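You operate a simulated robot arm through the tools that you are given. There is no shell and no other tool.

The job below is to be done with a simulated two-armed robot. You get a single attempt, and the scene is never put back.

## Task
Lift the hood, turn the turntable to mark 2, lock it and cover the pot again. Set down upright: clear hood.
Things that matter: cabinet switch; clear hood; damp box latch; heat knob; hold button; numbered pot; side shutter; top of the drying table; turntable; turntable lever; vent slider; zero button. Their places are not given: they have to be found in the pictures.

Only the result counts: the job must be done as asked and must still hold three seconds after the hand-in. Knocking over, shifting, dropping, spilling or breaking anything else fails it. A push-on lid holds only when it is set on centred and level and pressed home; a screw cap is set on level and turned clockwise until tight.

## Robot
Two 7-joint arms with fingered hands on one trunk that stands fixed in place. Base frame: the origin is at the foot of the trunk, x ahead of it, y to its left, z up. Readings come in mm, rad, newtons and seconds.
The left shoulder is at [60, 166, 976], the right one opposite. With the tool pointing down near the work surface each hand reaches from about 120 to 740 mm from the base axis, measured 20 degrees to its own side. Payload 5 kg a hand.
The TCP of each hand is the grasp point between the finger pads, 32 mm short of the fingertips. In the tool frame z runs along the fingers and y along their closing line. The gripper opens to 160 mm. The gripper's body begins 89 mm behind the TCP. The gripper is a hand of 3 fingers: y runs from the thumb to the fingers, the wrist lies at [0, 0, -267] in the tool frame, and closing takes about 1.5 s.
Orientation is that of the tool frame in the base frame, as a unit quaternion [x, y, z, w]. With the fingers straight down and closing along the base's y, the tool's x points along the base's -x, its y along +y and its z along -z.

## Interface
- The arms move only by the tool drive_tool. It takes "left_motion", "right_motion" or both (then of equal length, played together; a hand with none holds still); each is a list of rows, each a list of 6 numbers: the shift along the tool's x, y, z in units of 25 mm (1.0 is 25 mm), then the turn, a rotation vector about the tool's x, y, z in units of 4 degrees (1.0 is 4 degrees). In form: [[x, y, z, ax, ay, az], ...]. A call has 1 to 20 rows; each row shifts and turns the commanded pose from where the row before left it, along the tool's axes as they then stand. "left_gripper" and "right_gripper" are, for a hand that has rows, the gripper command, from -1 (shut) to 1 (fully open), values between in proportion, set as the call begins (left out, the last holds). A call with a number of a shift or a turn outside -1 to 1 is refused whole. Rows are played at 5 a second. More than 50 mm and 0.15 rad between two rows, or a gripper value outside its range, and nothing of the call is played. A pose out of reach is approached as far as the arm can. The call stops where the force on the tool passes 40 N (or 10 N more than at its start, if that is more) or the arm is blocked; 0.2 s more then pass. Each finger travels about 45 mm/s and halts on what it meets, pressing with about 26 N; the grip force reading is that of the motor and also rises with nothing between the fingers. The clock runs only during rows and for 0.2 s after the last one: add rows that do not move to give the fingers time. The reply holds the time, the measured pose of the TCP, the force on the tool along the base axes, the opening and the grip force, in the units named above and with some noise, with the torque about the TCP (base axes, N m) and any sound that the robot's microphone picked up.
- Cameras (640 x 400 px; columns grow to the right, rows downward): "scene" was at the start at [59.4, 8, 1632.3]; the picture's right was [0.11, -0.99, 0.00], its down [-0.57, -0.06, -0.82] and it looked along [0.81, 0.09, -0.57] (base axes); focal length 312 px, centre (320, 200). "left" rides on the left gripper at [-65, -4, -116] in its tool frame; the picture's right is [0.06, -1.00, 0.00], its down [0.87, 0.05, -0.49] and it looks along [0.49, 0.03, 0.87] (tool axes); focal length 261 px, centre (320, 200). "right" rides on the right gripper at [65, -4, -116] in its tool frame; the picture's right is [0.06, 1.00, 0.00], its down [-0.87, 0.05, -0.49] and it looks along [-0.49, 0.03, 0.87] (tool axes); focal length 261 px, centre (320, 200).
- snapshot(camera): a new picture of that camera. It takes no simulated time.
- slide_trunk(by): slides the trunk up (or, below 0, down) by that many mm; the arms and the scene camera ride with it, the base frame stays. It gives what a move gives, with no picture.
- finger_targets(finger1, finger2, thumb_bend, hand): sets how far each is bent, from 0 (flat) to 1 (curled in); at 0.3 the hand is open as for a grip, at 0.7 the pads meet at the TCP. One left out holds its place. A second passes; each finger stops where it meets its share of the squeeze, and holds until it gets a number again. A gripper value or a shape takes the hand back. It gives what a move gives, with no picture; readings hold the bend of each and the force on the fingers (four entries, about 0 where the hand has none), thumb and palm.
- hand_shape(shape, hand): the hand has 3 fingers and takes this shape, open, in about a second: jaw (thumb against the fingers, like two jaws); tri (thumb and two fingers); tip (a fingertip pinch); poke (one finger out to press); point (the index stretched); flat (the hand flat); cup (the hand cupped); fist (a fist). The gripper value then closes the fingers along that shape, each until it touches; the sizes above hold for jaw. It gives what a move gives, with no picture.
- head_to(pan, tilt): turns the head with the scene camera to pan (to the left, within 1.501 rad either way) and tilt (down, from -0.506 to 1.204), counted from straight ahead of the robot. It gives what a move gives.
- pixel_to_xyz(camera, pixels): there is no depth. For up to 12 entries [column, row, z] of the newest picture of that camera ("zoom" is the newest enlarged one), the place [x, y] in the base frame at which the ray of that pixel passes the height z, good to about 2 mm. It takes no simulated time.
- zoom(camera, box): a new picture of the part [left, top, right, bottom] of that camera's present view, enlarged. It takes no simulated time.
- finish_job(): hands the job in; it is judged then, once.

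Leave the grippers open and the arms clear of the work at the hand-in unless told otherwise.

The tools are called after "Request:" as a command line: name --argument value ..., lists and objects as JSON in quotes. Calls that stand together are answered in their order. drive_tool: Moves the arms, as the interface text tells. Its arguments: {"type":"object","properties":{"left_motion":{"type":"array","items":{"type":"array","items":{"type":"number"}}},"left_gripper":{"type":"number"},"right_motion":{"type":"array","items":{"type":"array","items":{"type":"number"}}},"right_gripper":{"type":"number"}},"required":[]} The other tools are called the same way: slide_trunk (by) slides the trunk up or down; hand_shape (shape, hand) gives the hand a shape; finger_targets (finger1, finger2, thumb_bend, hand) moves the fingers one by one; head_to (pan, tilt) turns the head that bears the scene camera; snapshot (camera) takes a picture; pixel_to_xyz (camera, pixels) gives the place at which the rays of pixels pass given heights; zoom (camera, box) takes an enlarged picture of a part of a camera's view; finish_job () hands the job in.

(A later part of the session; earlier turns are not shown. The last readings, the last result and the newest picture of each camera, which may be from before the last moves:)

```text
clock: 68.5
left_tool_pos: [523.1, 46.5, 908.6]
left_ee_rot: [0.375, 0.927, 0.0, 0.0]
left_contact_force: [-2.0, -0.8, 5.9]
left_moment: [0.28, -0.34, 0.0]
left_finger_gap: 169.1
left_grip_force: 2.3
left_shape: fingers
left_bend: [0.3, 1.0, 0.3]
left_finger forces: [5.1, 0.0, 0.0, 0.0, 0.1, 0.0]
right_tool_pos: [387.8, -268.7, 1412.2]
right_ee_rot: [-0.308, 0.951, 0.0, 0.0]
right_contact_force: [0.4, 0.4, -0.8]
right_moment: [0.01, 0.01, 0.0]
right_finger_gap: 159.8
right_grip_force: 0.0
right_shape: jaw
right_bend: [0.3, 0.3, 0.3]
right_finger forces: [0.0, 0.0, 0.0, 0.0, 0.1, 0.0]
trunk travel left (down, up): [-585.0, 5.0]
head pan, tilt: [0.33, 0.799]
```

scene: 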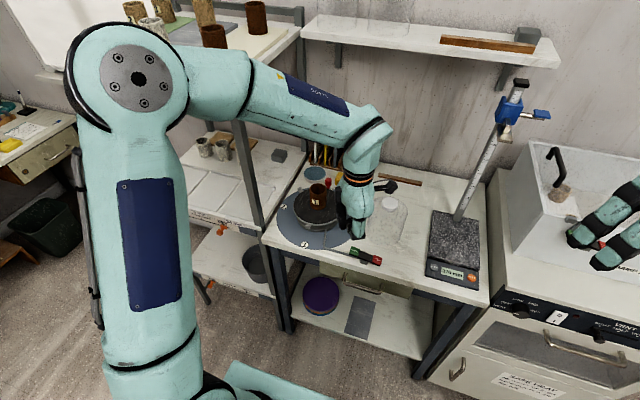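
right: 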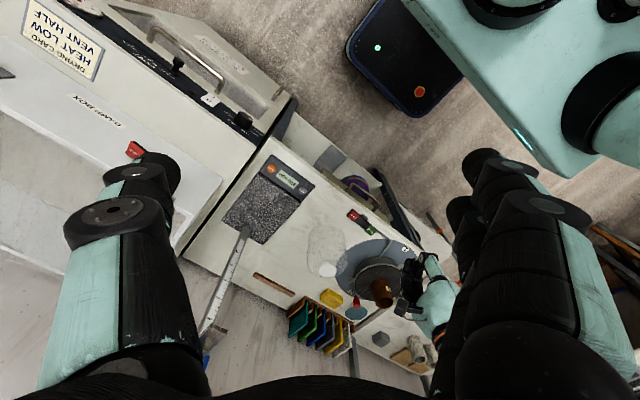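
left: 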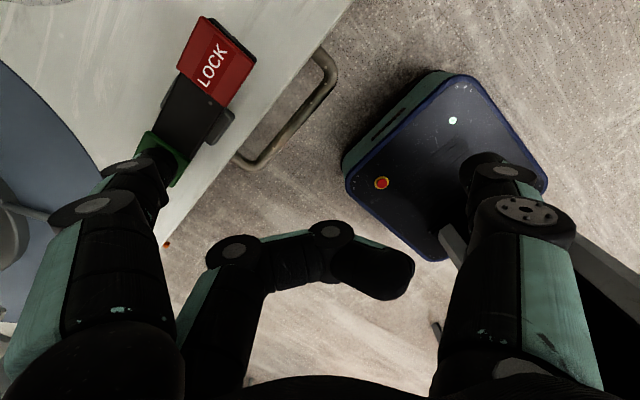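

The pad is at its stop, with 5.9 N. I'll lift 70 mm and check the rocker.

Request:
drive_tool --left_motion '[[0, 0, -0.7, 0, 0, 0], [0, 0, -0.7, 0, 0, 0], [0, 0, -0.7, 0, 0, 0], [0, 0, -0.7, 0, 0, 0]]'

Request:
snapshot --camera "left"

Request:
zoom --camera "right" --box '[310, 180, 440, 290]'

Request:
zoom --camera "scene" --box '[270, 170, 410, 290]'

```text
clock: 69.5
left_tool_pos: [521.7, 45.4, 975.5]
left_ee_rot: [0.374, 0.927, 0.0, 0.0]
left_contact_force: [0.0, 0.1, 0.4]
left_moment: [-0.01, -0.01, 0.0]
left_finger_gap: 168.3
left_grip_force: 0.0
left_shape: fingers
left_bend: [0.3, 1.0, 0.3]
left_finger forces: [0.0, 0.0, 0.0, 0.0, 0.0, 0.0]
right_tool_pos: [388.9, -268.7, 1411.3]
right_ee_rot: [-0.309, 0.951, 0.0, 0.0]
right_contact_force: [0.1, -0.4, -0.1]
right_moment: [0.03, -0.05, 0.0]
right_finger_gap: 159.8
right_grip_force: 0.0
right_shape: jaw
right_bend: [0.3, 0.3, 0.3]
right_finger forces: [0.2, 0.1, 0.1, 0.1, 0.0, 0.0]
trunk travel left (down, up): [-585.0, 5.0]
head pan, tilt: [0.33, 0.799]
```

```text
taken
```

left: 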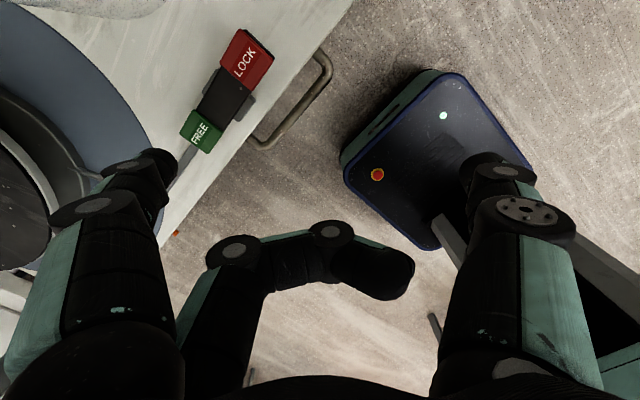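

```text
3.64 times, centred on (375, 235) of right
```

zoom: 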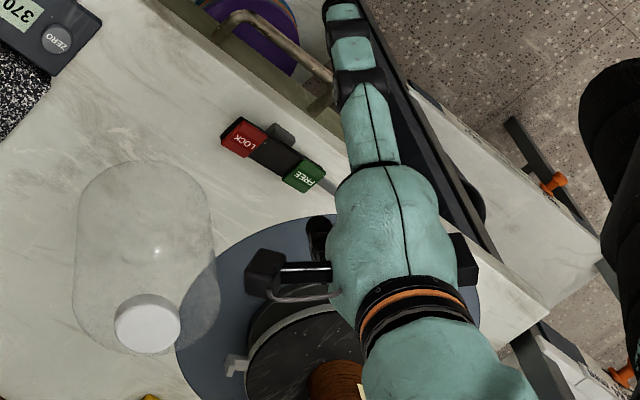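

```text
3.33 times, centred on (340, 230) of scene
```

zoom: 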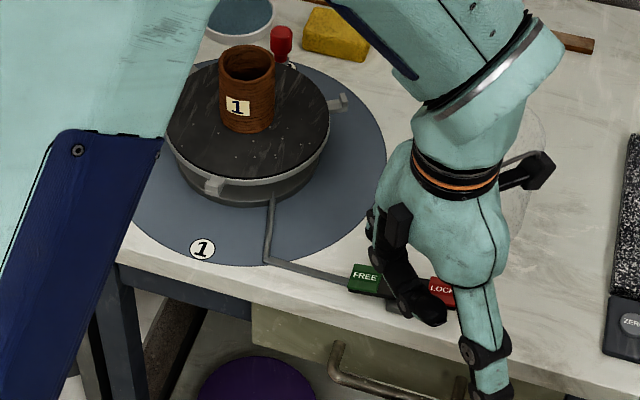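

The rocker is in FREE, with the LOCK end up. I'll move the index tip over the start point at (633,240), on the -y side of the front lug, staying high.

Request:
drive_tool --left_motion '[[0.397, 0.726, 0, 0, 0, 0], [0.397, 0.726, 0, 0, 0, 0], [0.397, 0.726, 0, 0, 0, 0], [0.397, 0.726, 0, 0, 0, 0], [0.397, 0.726, 0, 0, 0, 0], [0.397, 0.726, 0, 0, 0, 0], [0.397, 0.726, 0, 0, 0, 0]]'

Request:
snapshot --camera "left"

Request:
zoom --camera "right" --box '[310, 180, 440, 290]'

Request:
zoom --camera "scene" --box '[270, 170, 410, 290]'

```text
clock: 71.0
left_tool_pos: [561.8, 186.9, 978.0]
left_ee_rot: [0.375, 0.927, 0.001, 0.0]
left_contact_force: [0.3, 0.7, 1.0]
left_moment: [-0.02, -0.01, 0.01]
left_finger_gap: 168.5
left_grip_force: 0.1
left_shape: fingers
left_bend: [0.3, 1.0, 0.3]
left_finger forces: [0.0, 0.0, 0.0, 0.0, 0.0, 0.1]
right_tool_pos: [389.1, -268.3, 1410.5]
right_ee_rot: [-0.309, 0.951, 0.0, 0.0]
right_contact_force: [0.5, 0.0, 0.2]
right_moment: [-0.05, -0.02, -0.01]
right_finger_gap: 160.0
right_grip_force: 0.0
right_shape: jaw
right_bend: [0.3, 0.3, 0.3]
right_finger forces: [0.0, 0.0, 0.0, 0.1, 0.1, 0.1]
trunk travel left (down, up): [-585.0, 5.0]
head pan, tilt: [0.33, 0.799]
```

```text
taken
```

left: 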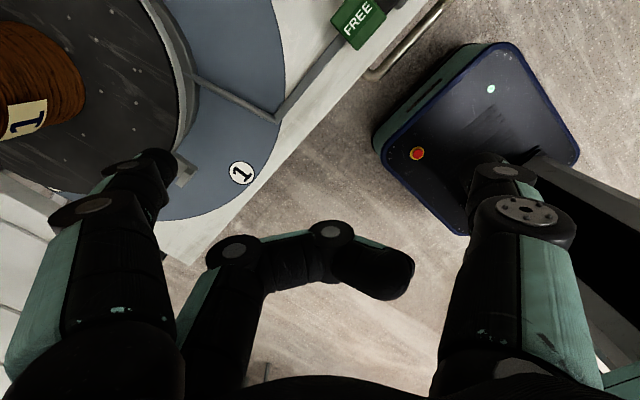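

```text
3.64 times, centred on (375, 235) of right
```

zoom: 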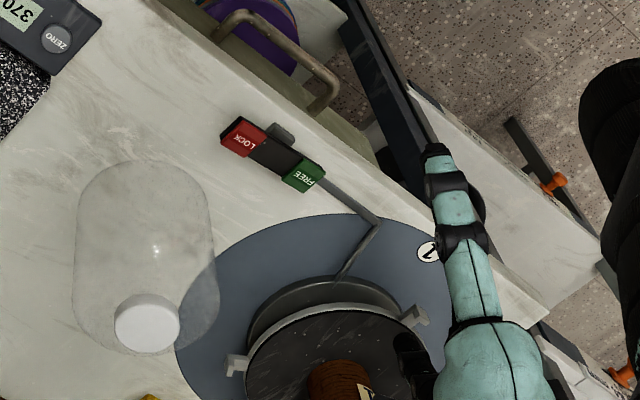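

```text
3.33 times, centred on (340, 230) of scene
```

zoom: 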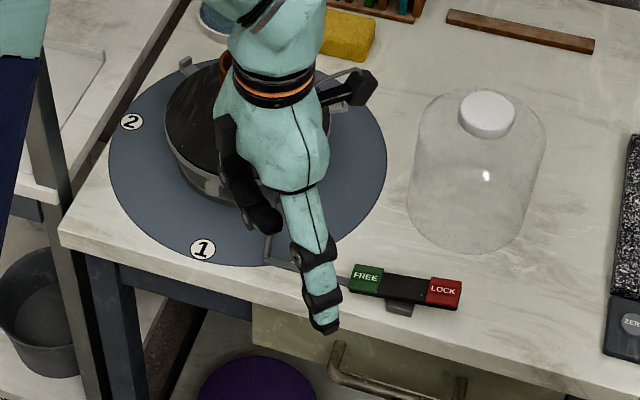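

Request:
pixel_to_xyz --camera "left" --pixels '[[186, 170, 905], [178, 180, 905], [194, 172, 905], [176, 155, 905], [160, 165, 946], [165, 150, 946], [241, 173, 860], [274, 120, 870], [190, 80, 870], [355, 20, 878]]'

Request:
zoom --camera "left" --box '[90, 100, 290, 240]'

```text
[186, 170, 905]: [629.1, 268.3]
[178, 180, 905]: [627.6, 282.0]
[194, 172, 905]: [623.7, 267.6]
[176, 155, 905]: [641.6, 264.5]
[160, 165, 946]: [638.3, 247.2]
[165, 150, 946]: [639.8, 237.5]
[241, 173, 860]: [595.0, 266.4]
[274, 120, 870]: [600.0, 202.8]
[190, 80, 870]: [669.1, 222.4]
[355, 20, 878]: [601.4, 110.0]
```

```text
2.86 times, centred on (190, 170) of left
```

zoom: 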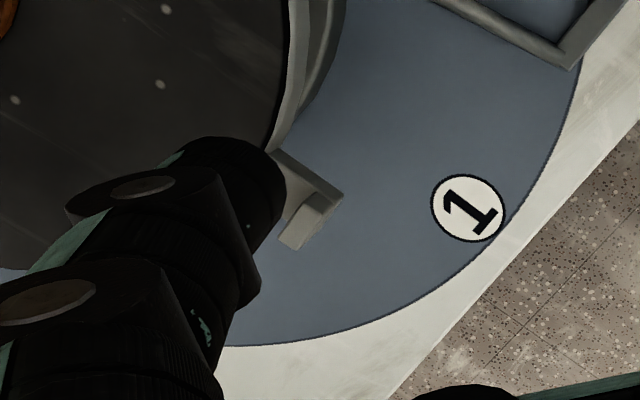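

The lug's -y face is at y≈261 and the index tip is at about (635,242). I'll shift 4 mm outward for rim clearance and lower the tip to about z=888 beside the lug.

Request:
drive_tool --left_motion '[[0.06, -0.17, 0, 0, 0, 0], [0, 0, 0.387, 0, 0, 0], [0, 0, 0.387, 0, 0, 0], [0, 0, 0.387, 0, 0, 0], [0, 0, 0.387, 0, 0, 0], [0, 0, 0.387, 0, 0, 0], [0, 0, 0.387, 0, 0, 0]]'

Request:
snapshot --camera "left"

Request:
zoom --camera "left" --box '[60, 60, 320, 260]'

Request:
zoom --camera "scene" --box '[270, 170, 410, 290]'

```text
clock: 72.7
left_tool_pos: [558.5, 185.9, 918.8]
left_ee_rot: [0.375, 0.927, -0.001, 0.0]
left_contact_force: [0.0, 0.1, -0.2]
left_moment: [0.02, -0.01, 0.03]
left_finger_gap: 168.5
left_grip_force: 0.0
left_shape: fingers
left_bend: [0.3, 1.0, 0.3]
left_finger forces: [0.0, 0.1, 0.0, 0.0, 0.0, 0.0]
right_tool_pos: [389.6, -268.0, 1410.7]
right_ee_rot: [-0.309, 0.951, 0.0, 0.0]
right_contact_force: [-0.7, 0.8, -0.3]
right_moment: [-0.03, 0.02, 0.01]
right_finger_gap: 160.0
right_grip_force: 0.1
right_shape: jaw
right_bend: [0.3, 0.3, 0.3]
right_finger forces: [0.0, 0.0, 0.0, 0.0, 0.0, 0.0]
trunk travel left (down, up): [-585.0, 5.0]
head pan, tilt: [0.33, 0.799]
```

```text
taken
```

left: 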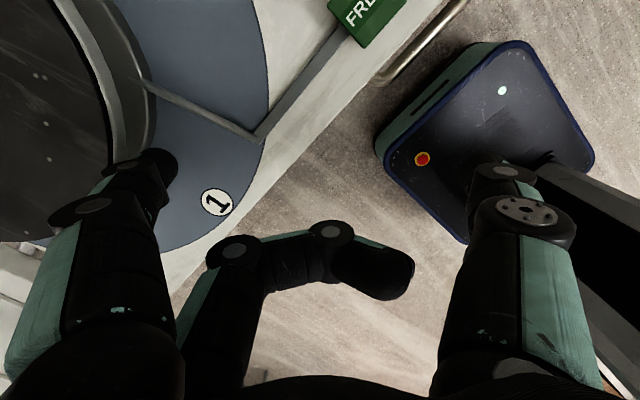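

```text
2.00 times, centred on (190, 160) of left
```

zoom: 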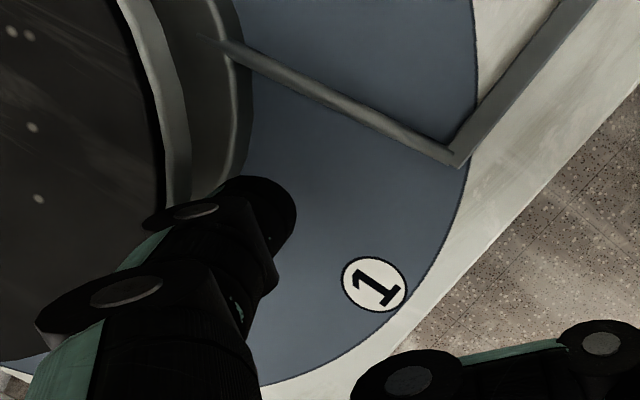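

```text
3.33 times, centred on (340, 230) of scene
```

zoom: 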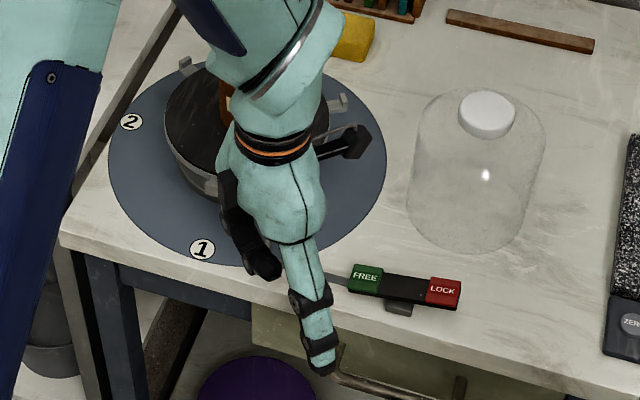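

The index tip is beside the lug at z≈887 with no contact. I'll push along the arc around the wheel's centre. The first four steps are about 20° and should contact the lug after about 3°.

Request:
drive_tool --left_motion '[[0.282, 0.194, 0, 0, 0, 0], [0.265, 0.217, 0, 0, 0, 0], [0.245, 0.242, 0, 0, 0, 0], [0.225, 0.261, 0, 0, 0, 0]]'

Request:
snapshot --camera "left"

Request:
zoom --camera "scene" --box '[270, 150, 390, 260]'

Request:
zoom --camera "right" --box '[320, 210, 440, 320]'

```text
clock: 73.7
left_tool_pos: [553.4, 215.4, 919.4]
left_ee_rot: [0.376, 0.927, 0.0, -0.001]
left_contact_force: [-4.9, -16.2, 1.9]
left_moment: [0.1, -0.15, -0.84]
left_finger_gap: 152.0
left_grip_force: 8.6
left_shape: fingers
left_bend: [0.35, 1.0, 0.3]
left_finger forces: [16.3, 0.0, 0.0, 0.1, 0.0, 0.0]
right_tool_pos: [388.9, -270.3, 1410.1]
right_ee_rot: [-0.308, 0.951, 0.002, 0.001]
right_contact_force: [0.1, -0.3, 0.6]
right_moment: [0.05, -0.01, -0.02]
right_finger_gap: 159.8
right_grip_force: 0.1
right_shape: jaw
right_bend: [0.3, 0.3, 0.3]
right_finger forces: [0.1, 0.1, 0.0, 0.0, 0.0, 0.0]
trunk travel left (down, up): [-585.0, 5.0]
head pan, tilt: [0.33, 0.799]
```

```text
taken
```

left: 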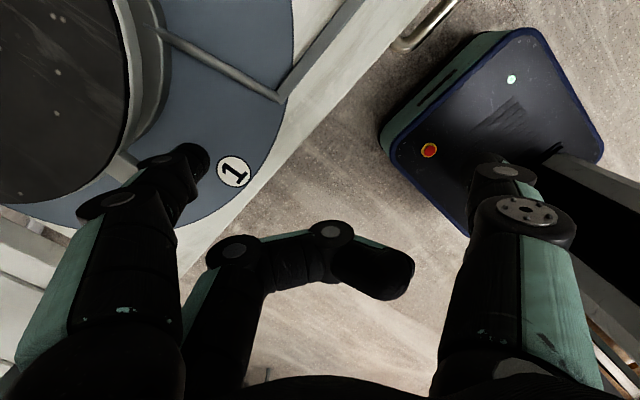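

```text
3.64 times, centred on (330, 205) of scene
```

zoom: 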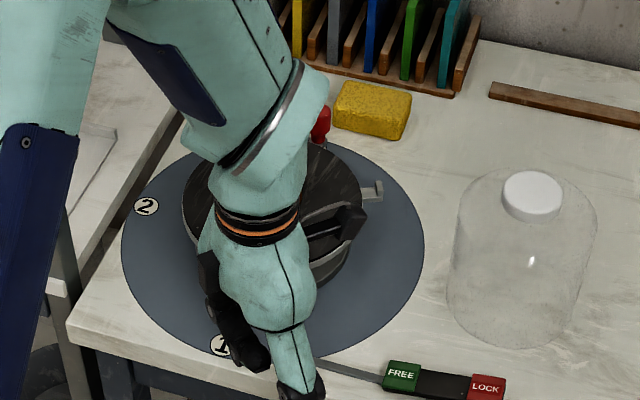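

```text
3.64 times, centred on (380, 265) of right
```

zoom: 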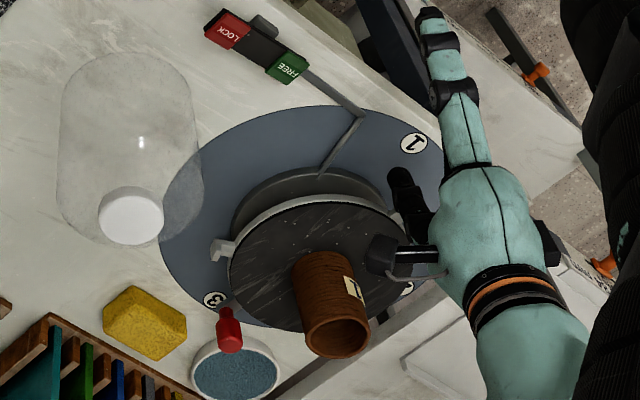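

The index touched the lug with about 17 N and the finger gave about 14 mm, but the wheel has started turning: the right lug moved from (351.6,280.3) to (354,278) in the right view. I'll continue along the arc.

Request:
drive_tool --left_motion '[[0.199, 0.281, 0, 0, 0, 0], [0.176, 0.297, 0, 0, 0, 0], [0.148, 0.308, 0, 0, 0, 0]]'

Request:
snapshot --camera "left"

Request:
zoom --camera "right" --box '[320, 210, 440, 320]'

```text
clock: 74.5
left_tool_pos: [556.8, 241.8, 919.0]
left_ee_rot: [0.373, 0.928, 0.0, -0.002]
left_contact_force: [-28.6, -5.4, 1.9]
left_moment: [0.08, -0.09, 0.62]
left_finger_gap: 139.7
left_grip_force: 13.1
left_shape: fingers
left_bend: [0.39, 1.0, 0.3]
left_finger forces: [28.3, 0.0, 0.1, 0.0, 0.0, 0.0]
right_tool_pos: [386.0, -269.5, 1412.3]
right_ee_rot: [-0.308, 0.951, 0.0, 0.001]
right_contact_force: [0.3, 0.1, 0.6]
right_moment: [0.04, 0.05, -0.02]
right_finger_gap: 160.0
right_grip_force: 0.0
right_shape: jaw
right_bend: [0.3, 0.3, 0.3]
right_finger forces: [0.0, 0.0, 0.0, 0.0, 0.1, 0.0]
trunk travel left (down, up): [-585.0, 5.0]
head pan, tilt: [0.33, 0.799]
```

```text
taken
```

left: 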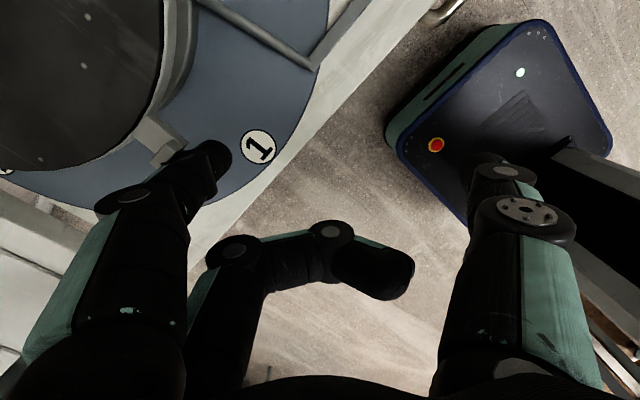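

```text
3.64 times, centred on (380, 265) of right
```

zoom: 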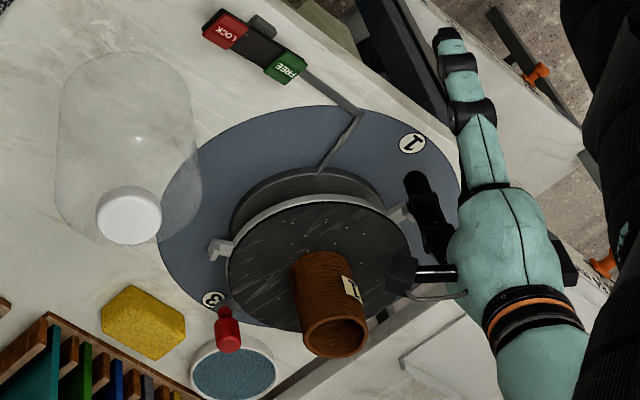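

The force is now mostly radial (-28.6 N in x), and the index slid around the lug's outer end. I'll check whether the wheel actually turned by measuring the lug's and label's positions.

Request:
zoom --camera "left" --box '[90, 80, 290, 220]'

Request:
pixel_to_xyz --camera "left" --pixels '[[160, 150, 905], [175, 145, 905], [210, 155, 895], [258, 147, 860]]'

Request:
zoom --camera "scene" --box '[270, 150, 390, 260]'

```text
2.86 times, centred on (190, 150) of left
```

zoom: 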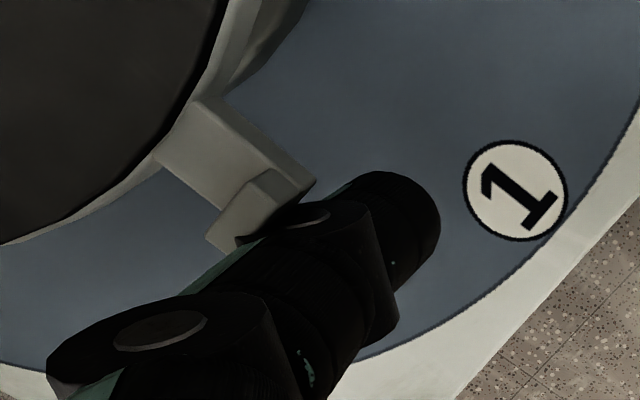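

```text
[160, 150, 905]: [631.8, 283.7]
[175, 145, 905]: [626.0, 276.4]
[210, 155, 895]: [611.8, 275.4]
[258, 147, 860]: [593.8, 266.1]
```

```text
3.64 times, centred on (330, 205) of scene
```

zoom: 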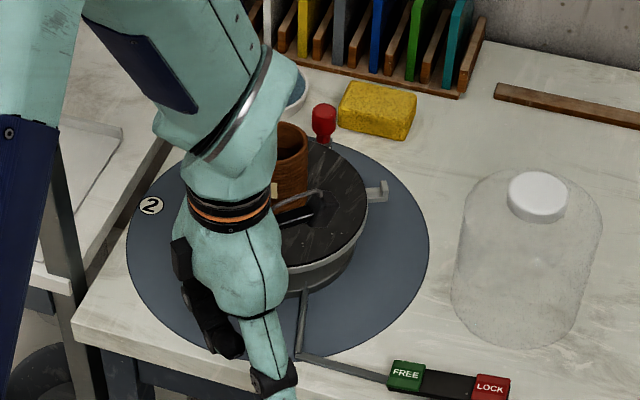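

The lug did move, from about 178° to about 173°, so the wheel turns at about 16 N but the finger slipped off outward. I'll back off, raise the hand and turn the yaw to 20°, so the finger's give is tangential rather than outward. Then I'll approach the lug again.

Request:
drive_tool --left_motion '[[0, -0.6, 0, 0, 0, 0], [0, 0, -0.8, 0, 0, 0], [0, 0, -0.8, 0, 0, 0], [0, 0, -0.8, 0, 0, 0], [0, 0, 0, 0, 0, -1], [0, 0, 0, 0, 0, -1], [0, 0, 0, 0, 0, -1], [0, 0, 0, 0, 0, -1], [0, 0, 0, 0, 0, -1], [0, 0, 0, 0, 0, -1]]'

Request:
snapshot --camera "left"

Request:
zoom --camera "scene" --box '[270, 150, 390, 260]'

```text
clock: 76.7
left_tool_pos: [548.1, 232.5, 979.8]
left_ee_rot: [0.174, 0.985, 0.0, 0.0]
left_contact_force: [0.4, 0.2, 0.0]
left_moment: [0.01, 0.0, -0.02]
left_finger_gap: 168.0
left_grip_force: 0.1
left_shape: fingers
left_bend: [0.3, 1.0, 0.3]
left_finger forces: [0.0, 0.0, 0.1, 0.0, 0.0, 0.1]
right_tool_pos: [389.3, -268.6, 1411.8]
right_ee_rot: [-0.309, 0.951, 0.0, 0.0]
right_contact_force: [0.0, -0.3, -0.1]
right_moment: [-0.02, -0.01, 0.0]
right_finger_gap: 160.0
right_grip_force: 0.1
right_shape: jaw
right_bend: [0.3, 0.3, 0.3]
right_finger forces: [0.0, 0.0, 0.0, 0.0, 0.0, 0.0]
trunk travel left (down, up): [-585.0, 5.0]
head pan, tilt: [0.33, 0.799]
```

```text
taken
```

left: 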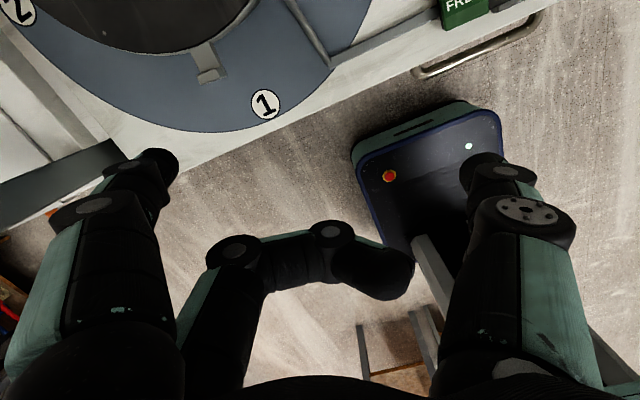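

```text
3.64 times, centred on (330, 205) of scene
```

zoom: 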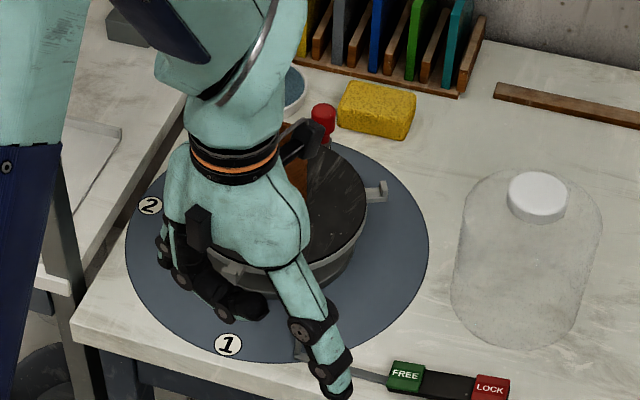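

The lug is clearly visible at (208,68) in the left view. I'll measure it.

Request:
zoom --camera "left" --box '[150, 10, 350, 140]'

Request:
pixel_to_xyz --camera "left" --pixels '[[208, 75, 905], [200, 50, 905], [266, 103, 860], [330, 63, 870], [15, 8, 860]]'

```text
3.08 times, centred on (250, 75) of left
```

zoom: 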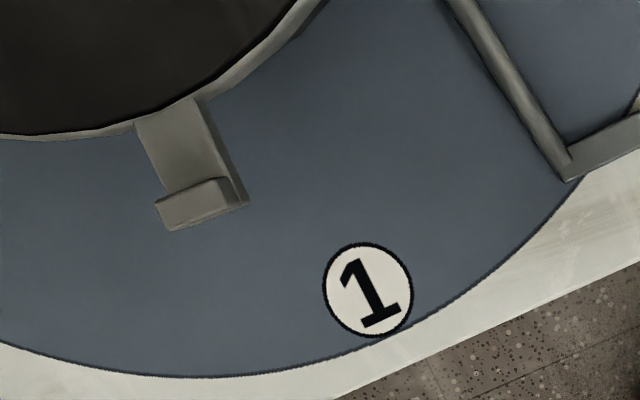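

```text
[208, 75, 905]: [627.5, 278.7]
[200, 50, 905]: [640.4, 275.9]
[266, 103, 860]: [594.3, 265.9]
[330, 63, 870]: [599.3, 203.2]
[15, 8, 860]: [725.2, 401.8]
```

The lug is now at 172.4°. I'll move the index to the start point beside it (P≈(633,252)) and lower it to z≈887.

Request:
drive_tool --left_motion '[[-0.593, -0.43, 0, 0, 0, 0], [-0.593, -0.43, 0, 0, 0, 0], [-0.593, -0.43, 0, 0, 0, 0], [-0.593, -0.43, 0, 0, 0, 0]]'

Request:
snapshot --camera "left"

Request:
zoom --camera "left" --box '[90, 80, 270, 220]'

```text
clock: 77.7
left_tool_pos: [589.1, 170.7, 980.7]
left_ee_rot: [0.174, 0.985, 0.0, 0.0]
left_contact_force: [0.2, 0.1, -0.5]
left_moment: [-0.03, 0.01, 0.01]
left_finger_gap: 167.7
left_grip_force: 0.1
left_shape: fingers
left_bend: [0.3, 1.0, 0.3]
left_finger forces: [0.0, 0.0, 0.0, 0.1, 0.0, 0.1]
right_tool_pos: [388.9, -268.6, 1410.4]
right_ee_rot: [-0.309, 0.951, 0.001, 0.0]
right_contact_force: [-0.3, 0.4, 0.2]
right_moment: [0.04, 0.02, 0.01]
right_finger_gap: 159.9
right_grip_force: 0.0
right_shape: jaw
right_bend: [0.3, 0.3, 0.3]
right_finger forces: [0.1, 0.1, 0.0, 0.0, 0.0, 0.0]
trunk travel left (down, up): [-585.0, 5.0]
head pan, tilt: [0.33, 0.799]
```

```text
taken
```

left: 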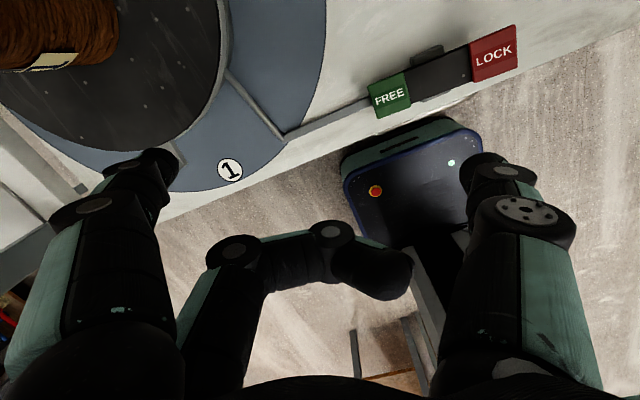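

```text
2.86 times, centred on (180, 150) of left
```

zoom: 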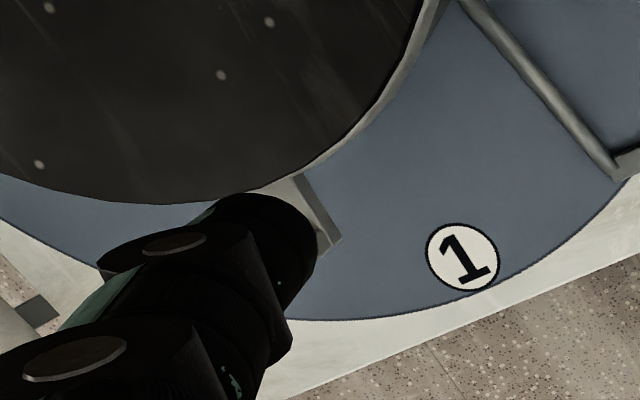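

Request:
pixel_to_xyz --camera "left" --pixels '[[160, 168, 950], [165, 150, 950], [178, 165, 950], [188, 165, 905], [178, 140, 905]]'

Request:
drive_tool --left_motion '[[0, 0, 0.6, 0, 0, 0], [0, 0, 0.6, 0, 0, 0], [0, 0, 0.6, 0, 0, 0], [0, 0, 0.6, 0, 0, 0]]'

Request:
zoom --camera "left" --box '[60, 60, 300, 240]'

```text
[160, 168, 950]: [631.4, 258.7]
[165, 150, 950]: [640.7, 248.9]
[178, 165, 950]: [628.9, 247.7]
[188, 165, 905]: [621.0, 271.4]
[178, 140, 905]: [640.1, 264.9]
```

```text
clock: 78.5
left_tool_pos: [589.7, 166.5, 943.0]
left_ee_rot: [0.172, 0.985, -0.003, 0.003]
left_contact_force: [-14.5, -6.8, 26.9]
left_moment: [2.21, -1.0, 1.02]
left_finger_gap: 173.6
left_grip_force: 12.9
left_shape: fingers
left_bend: [0.28, 1.0, 0.3]
left_finger forces: [25.9, 0.0, 0.0, 0.1, 0.0, 0.0]
right_tool_pos: [387.7, -269.3, 1411.7]
right_ee_rot: [-0.309, 0.951, 0.001, 0.0]
right_contact_force: [1.8, 0.6, -0.2]
right_moment: [0.0, 0.05, 0.02]
right_finger_gap: 159.7
right_grip_force: 0.1
right_shape: jaw
right_bend: [0.3, 0.3, 0.3]
right_finger forces: [0.0, 0.0, 0.2, 0.0, 0.0, 0.1]
trunk travel left (down, up): [-585.0, 5.0]
head pan, tilt: [0.33, 0.799]
stopped in row 3 (left hand): the force on the tool passed its limit at 46 N (the readings are from after the stop); the commanded pose is now the measured one
```

```text
2.22 times, centred on (180, 150) of left
```

zoom: 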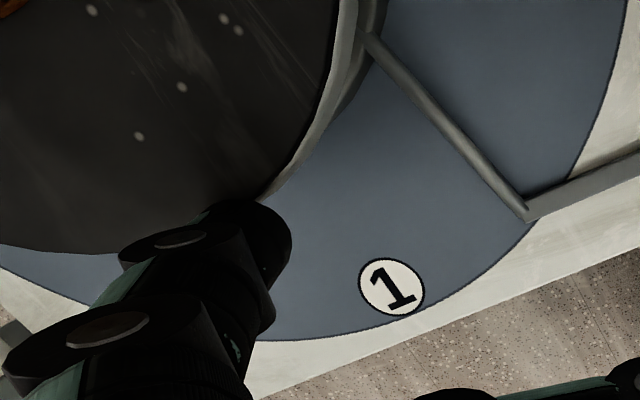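

The index landed on the rim edge, with the tip at z≈911. I'll raise, shift about 9 mm outward and 6 mm away from the lug, and try again.

Request:
drive_tool --left_motion '[[0, 0, -0.8, 0, 0, 0], [0, 0, -0.6, 0, 0, 0], [0.26, -0.35, 0, 0, 0, 0], [0, 0, 0, 0, 0, 0]]'

Request:
zoom --camera "left" --box '[90, 80, 270, 220]'

Request:
zoom --camera "right" --box '[320, 210, 440, 320]'

```text
clock: 79.5
left_tool_pos: [582.4, 164.1, 976.1]
left_ee_rot: [0.173, 0.985, -0.002, 0.002]
left_contact_force: [-0.9, -0.6, 1.0]
left_moment: [-0.01, -0.02, -0.02]
left_finger_gap: 168.7
left_grip_force: 0.0
left_shape: fingers
left_bend: [0.3, 1.0, 0.3]
left_finger forces: [0.1, 0.0, 0.0, 0.1, 0.1, 0.1]
right_tool_pos: [389.6, -268.4, 1410.9]
right_ee_rot: [-0.309, 0.951, 0.0, 0.0]
right_contact_force: [-0.6, -0.6, 0.2]
right_moment: [0.0, 0.0, 0.01]
right_finger_gap: 159.6
right_grip_force: 0.1
right_shape: jaw
right_bend: [0.3, 0.3, 0.3]
right_finger forces: [0.0, 0.1, 0.0, 0.0, 0.0, 0.1]
trunk travel left (down, up): [-585.0, 5.0]
head pan, tilt: [0.33, 0.799]
```

```text
2.86 times, centred on (180, 150) of left
```

zoom: 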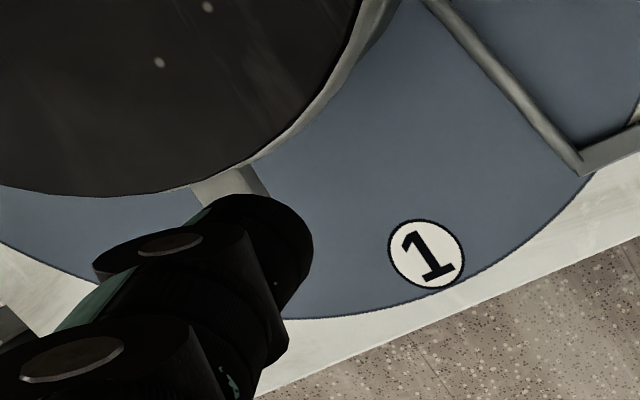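

```text
3.64 times, centred on (380, 265) of right
```

zoom: 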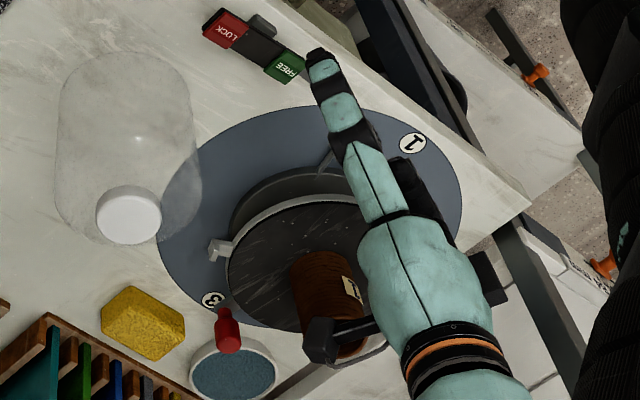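

Request:
drive_tool --left_motion '[[-0.15, 0.055, 0, 0, 0, 0], [0, 0, 0.4, 0, 0, 0], [0, 0, 0.4, 0, 0, 0], [0, 0, 0.4, 0, 0, 0], [0, 0, 0.4, 0, 0, 0], [0, 0, 0.4, 0, 0, 0], [0, 0, 0.24, 0, 0, 0]]'

Request:
zoom --camera "left" --box '[60, 60, 300, 240]'

```text
clock: 81.0
left_tool_pos: [587.6, 162.0, 919.6]
left_ee_rot: [0.174, 0.985, -0.002, 0.002]
left_contact_force: [-0.2, 0.1, 0.4]
left_moment: [-0.01, 0.0, 0.0]
left_finger_gap: 168.6
left_grip_force: 0.0
left_shape: fingers
left_bend: [0.3, 1.0, 0.3]
left_finger forces: [0.0, 0.0, 0.1, 0.0, 0.1, 0.1]
right_tool_pos: [389.0, -268.3, 1410.4]
right_ee_rot: [-0.309, 0.951, 0.001, -0.001]
right_contact_force: [0.3, 1.4, 0.4]
right_moment: [0.0, 0.02, 0.01]
right_finger_gap: 159.8
right_grip_force: 0.2
right_shape: jaw
right_bend: [0.3, 0.3, 0.3]
right_finger forces: [0.1, 0.0, 0.1, 0.0, 0.0, 0.0]
trunk travel left (down, up): [-585.0, 5.0]
head pan, tilt: [0.33, 0.799]
```

```text
2.22 times, centred on (180, 150) of left
```

zoom: 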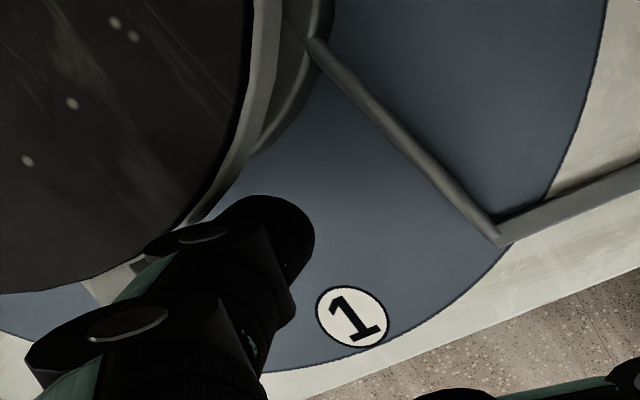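

The index is down beside the lug with no contact. I'll push along the arc again, turning the yaw gradually from 20° toward 49° as the lug turns. The first five steps come now.

Request:
drive_tool --left_motion '[[0.252, 0.33, 0, 0, 0, 0.4], [0.239, 0.331, 0, 0, 0, 0.4], [0.227, 0.338, 0, 0, 0, 0.4], [0.219, 0.331, 0, 0, 0, 0.4], [0.198, 0.344, 0, 0, 0, 0.4]]'

Request:
zoom --camera "left" --box '[40, 60, 300, 240]'

Request:
zoom --camera "right" --box '[320, 210, 440, 320]'

```text
clock: 82.2
left_tool_pos: [576.9, 205.8, 920.6]
left_ee_rot: [0.245, 0.969, -0.002, 0.005]
left_contact_force: [5.0, -29.8, 7.0]
left_moment: [0.35, -0.37, -1.7]
left_finger_gap: 141.9
left_grip_force: 14.8
left_shape: fingers
left_bend: [0.38, 1.0, 0.3]
left_finger forces: [29.8, 0.1, 0.0, 0.0, 0.0, 0.0]
right_tool_pos: [390.1, -271.6, 1411.5]
right_ee_rot: [-0.309, 0.951, 0.002, 0.0]
right_contact_force: [-0.2, -0.2, 0.3]
right_moment: [-0.02, 0.02, 0.0]
right_finger_gap: 160.0
right_grip_force: 0.0
right_shape: jaw
right_bend: [0.3, 0.3, 0.3]
right_finger forces: [0.0, 0.0, 0.0, 0.0, 0.0, 0.0]
trunk travel left (down, up): [-585.0, 5.0]
head pan, tilt: [0.33, 0.799]
```

```text
2.22 times, centred on (170, 150) of left
```

zoom: 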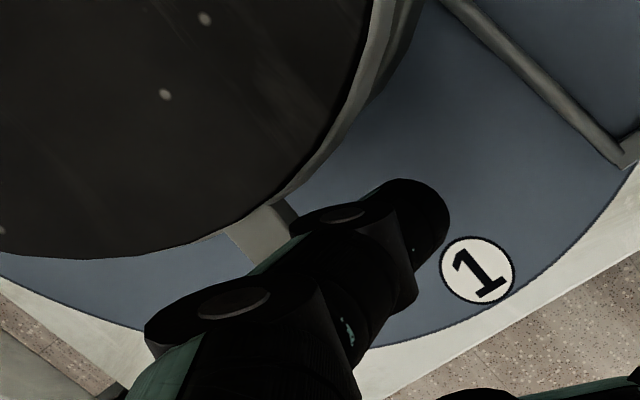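

```text
3.64 times, centred on (380, 265) of right
```

zoom: 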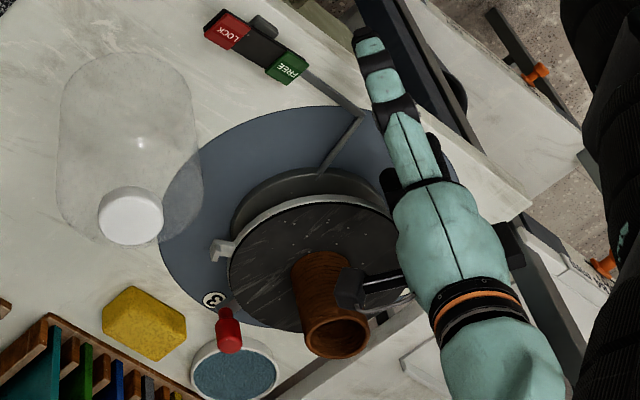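

The push is at 30 N and the wheel seems to be resisting. I'll measure the lug's present angle.

Request:
pixel_to_xyz --camera "left" --pixels '[[143, 161, 905], [152, 155, 905], [134, 163, 905], [233, 182, 860]]'

Request:
zoom --camera "right" --box '[335, 245, 405, 310]'

Request:
snapshot --camera "scene"

```text
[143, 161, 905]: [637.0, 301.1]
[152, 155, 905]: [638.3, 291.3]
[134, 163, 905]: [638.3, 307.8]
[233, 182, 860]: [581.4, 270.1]
```

```text
6.15 times, centred on (370, 278) of right
```

zoom: 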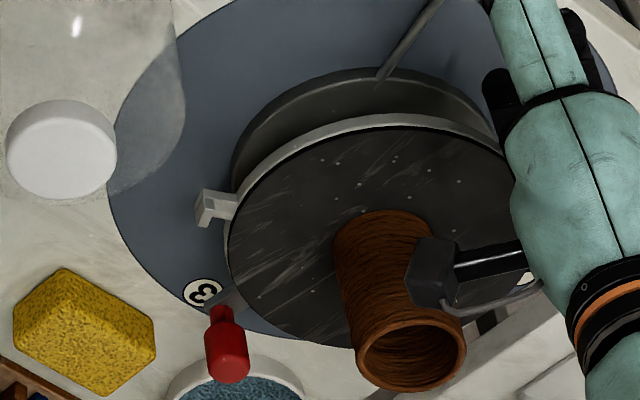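

```text
taken
```

scene: 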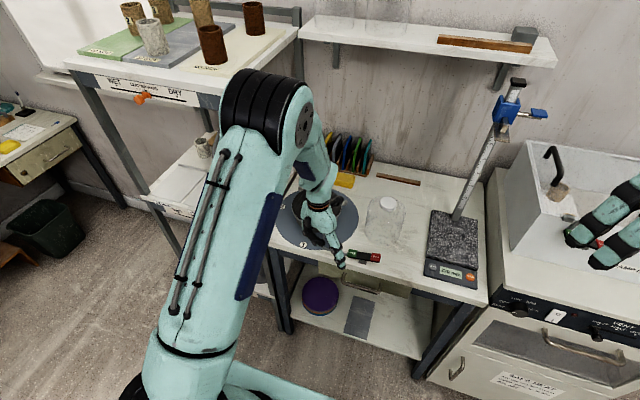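

Request:
zoom --camera "scene" --box '[265, 170, 385, 270]'

Request:
snapshot --camera "left"

```text
4.00 times, centred on (325, 220) of scene
```

zoom: 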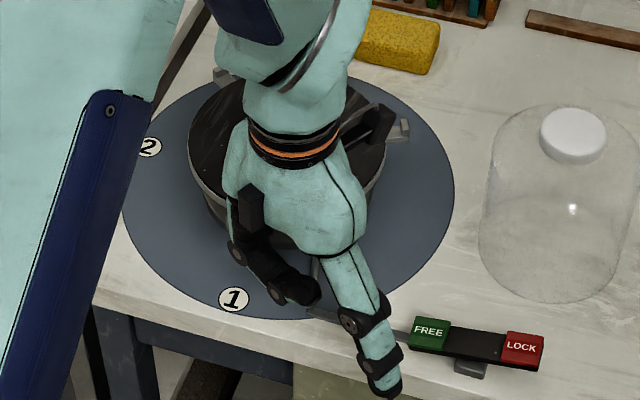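

```text
taken
```

left: 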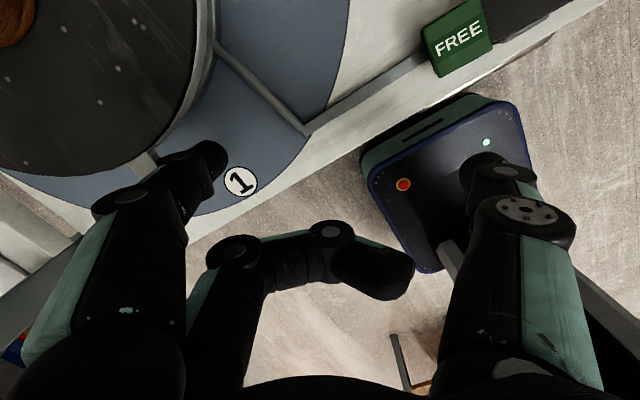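

Request:
pixel_to_xyz --camera "scene" --pixels '[[345, 202.5, 905], [301.25, 188.75, 905], [348, 200, 905]]'

Request:
pixel_to_xyz --camera "left" --pixels '[[241, 181, 860], [145, 163, 905], [155, 152, 905], [138, 165, 905], [307, 132, 870], [218, 48, 880]]'

Request:
pixel_to_xyz --camera "right" --pixels '[[352.6, 278.6, 905], [350, 280, 905]]'

```text
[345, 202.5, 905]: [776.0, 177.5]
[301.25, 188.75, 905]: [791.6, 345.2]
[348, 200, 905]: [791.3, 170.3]
```

```text
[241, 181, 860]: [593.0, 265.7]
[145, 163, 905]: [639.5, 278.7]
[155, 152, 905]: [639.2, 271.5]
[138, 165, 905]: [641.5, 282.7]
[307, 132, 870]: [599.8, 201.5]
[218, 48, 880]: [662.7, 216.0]
```

```text
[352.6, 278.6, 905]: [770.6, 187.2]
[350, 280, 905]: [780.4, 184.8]
```

The lug is only at about 171.5° and the other lugs are nearly unmoved, so the wheel resists strongly or moves slowly. I'll hold the push for two seconds to see whether the force decays.

Request:
drive_tool --left_motion '[[0, 0, 0, 0, 0, 0], [0, 0, 0, 0, 0, 0], [0, 0, 0, 0, 0, 0], [0, 0, 0, 0, 0, 0], [0, 0, 0, 0, 0, 0], [0, 0, 0, 0, 0, 0], [0, 0, 0, 0, 0, 0], [0, 0, 0, 0, 0, 0], [0, 0, 0, 0, 0, 0], [0, 0, 0, 0, 0, 0]]'

Request:
snapshot --camera "left"

Request:
zoom --camera "left" --box '[0, 0, 320, 220]'

```text
clock: 84.5
left_tool_pos: [570.6, 211.3, 918.0]
left_ee_rot: [0.238, 0.971, -0.003, -0.001]
left_contact_force: [-16.3, -19.4, 0.3]
left_moment: [-0.1, 0.08, -0.07]
left_finger_gap: 138.2
left_grip_force: 12.5
left_shape: fingers
left_bend: [0.39, 1.0, 0.3]
left_finger forces: [24.6, 0.1, 0.0, 0.0, 0.1, 0.0]
right_tool_pos: [386.7, -269.0, 1410.4]
right_ee_rot: [-0.31, 0.951, 0.001, 0.001]
right_contact_force: [0.1, -0.2, 0.1]
right_moment: [-0.01, 0.06, 0.0]
right_finger_gap: 160.1
right_grip_force: 0.0
right_shape: jaw
right_bend: [0.3, 0.3, 0.3]
right_finger forces: [0.0, 0.0, 0.0, 0.0, 0.1, 0.1]
trunk travel left (down, up): [-585.0, 5.0]
head pan, tilt: [0.33, 0.799]
```

```text
taken
```

left: 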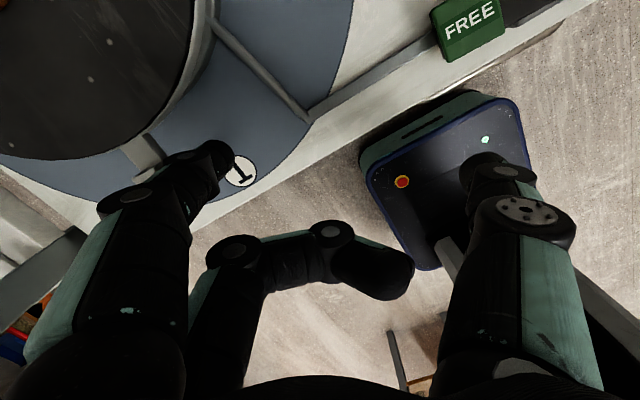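

```text
1.82 times, centred on (160, 110) of left
```

zoom: 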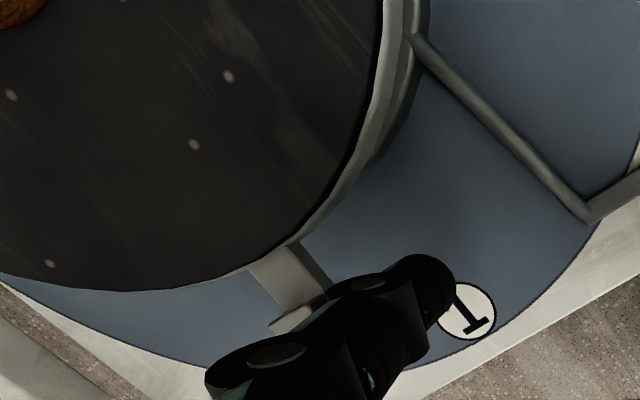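

The finger slipped to the lug's outer end again and the wheel did not follow. I'll back off, raise the hand clear and inspect the wheel, the rod and the label.

Request:
drive_tool --left_motion '[[0, -0.8, 0, 0, 0, 0], [0, 0, -0.8, 0, 0, 0], [0, 0, -0.8, 0, 0, 0], [0, 0, -0.8, 0, 0, 0], [0.3, -0.8, -0.8, 0, 0, 0], [0.3, -0.8, -0.8, 0, 0, 0], [0.3, -0.8, -0.8, 0, 0, 0], [0.3, -0.8, -0.8, 0, 0, 0], [0.3, -0.8, 0, 0, 0, 0], [0.3, -0.8, 0, 0, 0, 0]]'

Request:
snapshot --camera "scene"

Request:
zoom --camera "scene" --box '[265, 170, 385, 270]'

Request:
zoom --camera "right" --box '[320, 210, 440, 320]'

```text
clock: 86.7
left_tool_pos: [471.5, 108.3, 1060.8]
left_ee_rot: [0.242, 0.97, -0.001, 0.002]
left_contact_force: [0.1, -0.1, -0.1]
left_moment: [0.01, 0.03, 0.01]
left_finger_gap: 167.9
left_grip_force: 0.1
left_shape: fingers
left_bend: [0.3, 1.0, 0.3]
left_finger forces: [0.0, 0.1, 0.0, 0.0, 0.0, 0.0]
right_tool_pos: [389.1, -269.8, 1411.3]
right_ee_rot: [-0.308, 0.951, 0.001, -0.001]
right_contact_force: [0.7, 0.5, 0.3]
right_moment: [0.0, -0.05, 0.02]
right_finger_gap: 159.8
right_grip_force: 0.1
right_shape: jaw
right_bend: [0.3, 0.3, 0.3]
right_finger forces: [0.0, 0.0, 0.1, 0.0, 0.1, 0.0]
trunk travel left (down, up): [-585.0, 5.0]
head pan, tilt: [0.33, 0.799]
```

```text
taken
```

scene: 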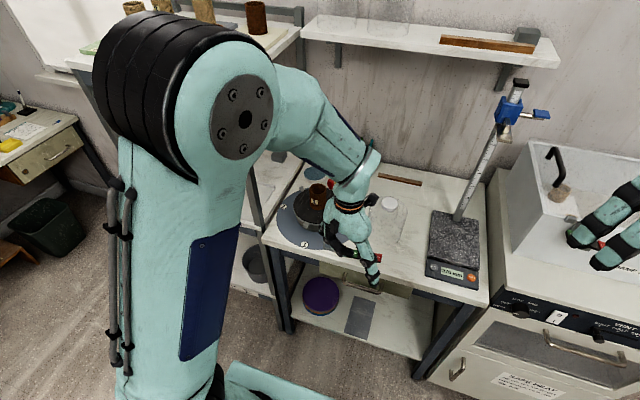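

```text
4.00 times, centred on (325, 220) of scene
```

zoom: 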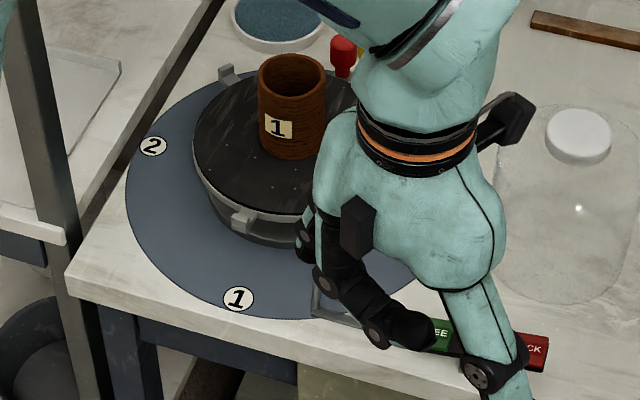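

```text
3.64 times, centred on (380, 265) of right
```

zoom: 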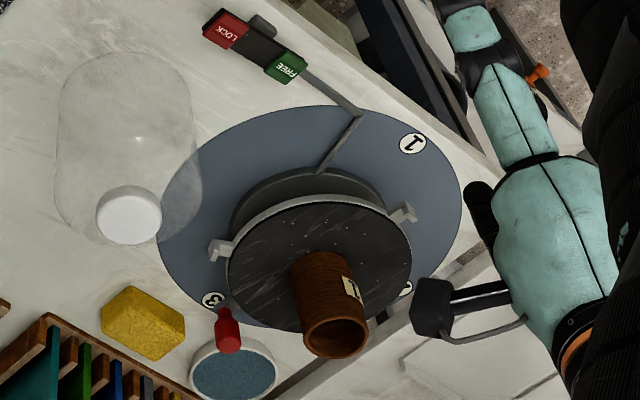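

Request:
pixel_to_xyz --camera "scene" --pixels '[[305, 225, 905], [301.5, 188.5, 905], [307, 221, 905]]'

Request:
snapshot --camera "right"

Request:
pixel_to_xyz --camera "right" --pixels '[[402.8, 268.3, 905], [351.7, 277.9, 905], [405, 304, 860], [405.5, 249, 860], [338.5, 292, 860]]'

Request:
snapshot --camera "left"

```text
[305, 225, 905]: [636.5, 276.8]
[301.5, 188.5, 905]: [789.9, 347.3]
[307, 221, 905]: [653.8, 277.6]
```

```text
taken
```

right: 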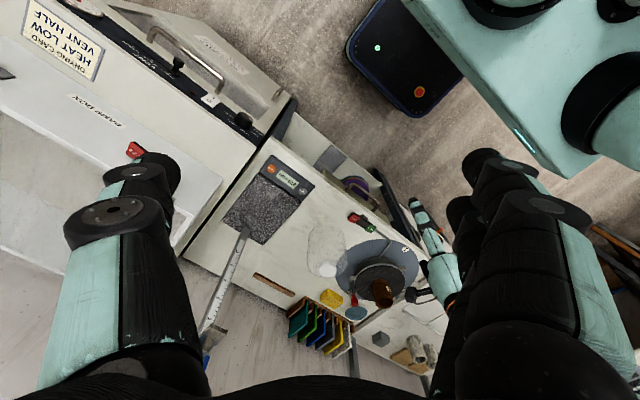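

```text
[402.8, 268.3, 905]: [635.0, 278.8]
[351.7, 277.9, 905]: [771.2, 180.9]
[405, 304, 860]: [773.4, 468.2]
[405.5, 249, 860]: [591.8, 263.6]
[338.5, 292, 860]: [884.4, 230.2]
```

```text
taken
```

left: 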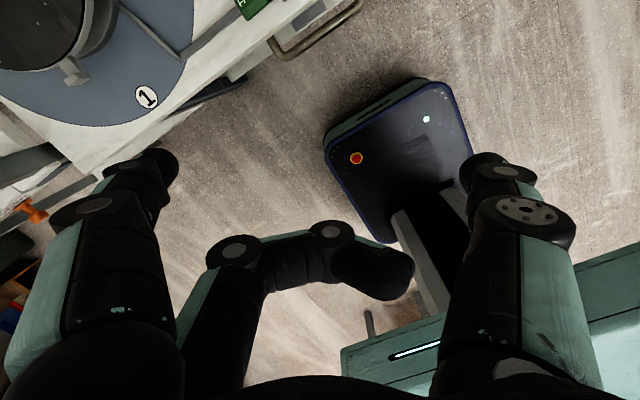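

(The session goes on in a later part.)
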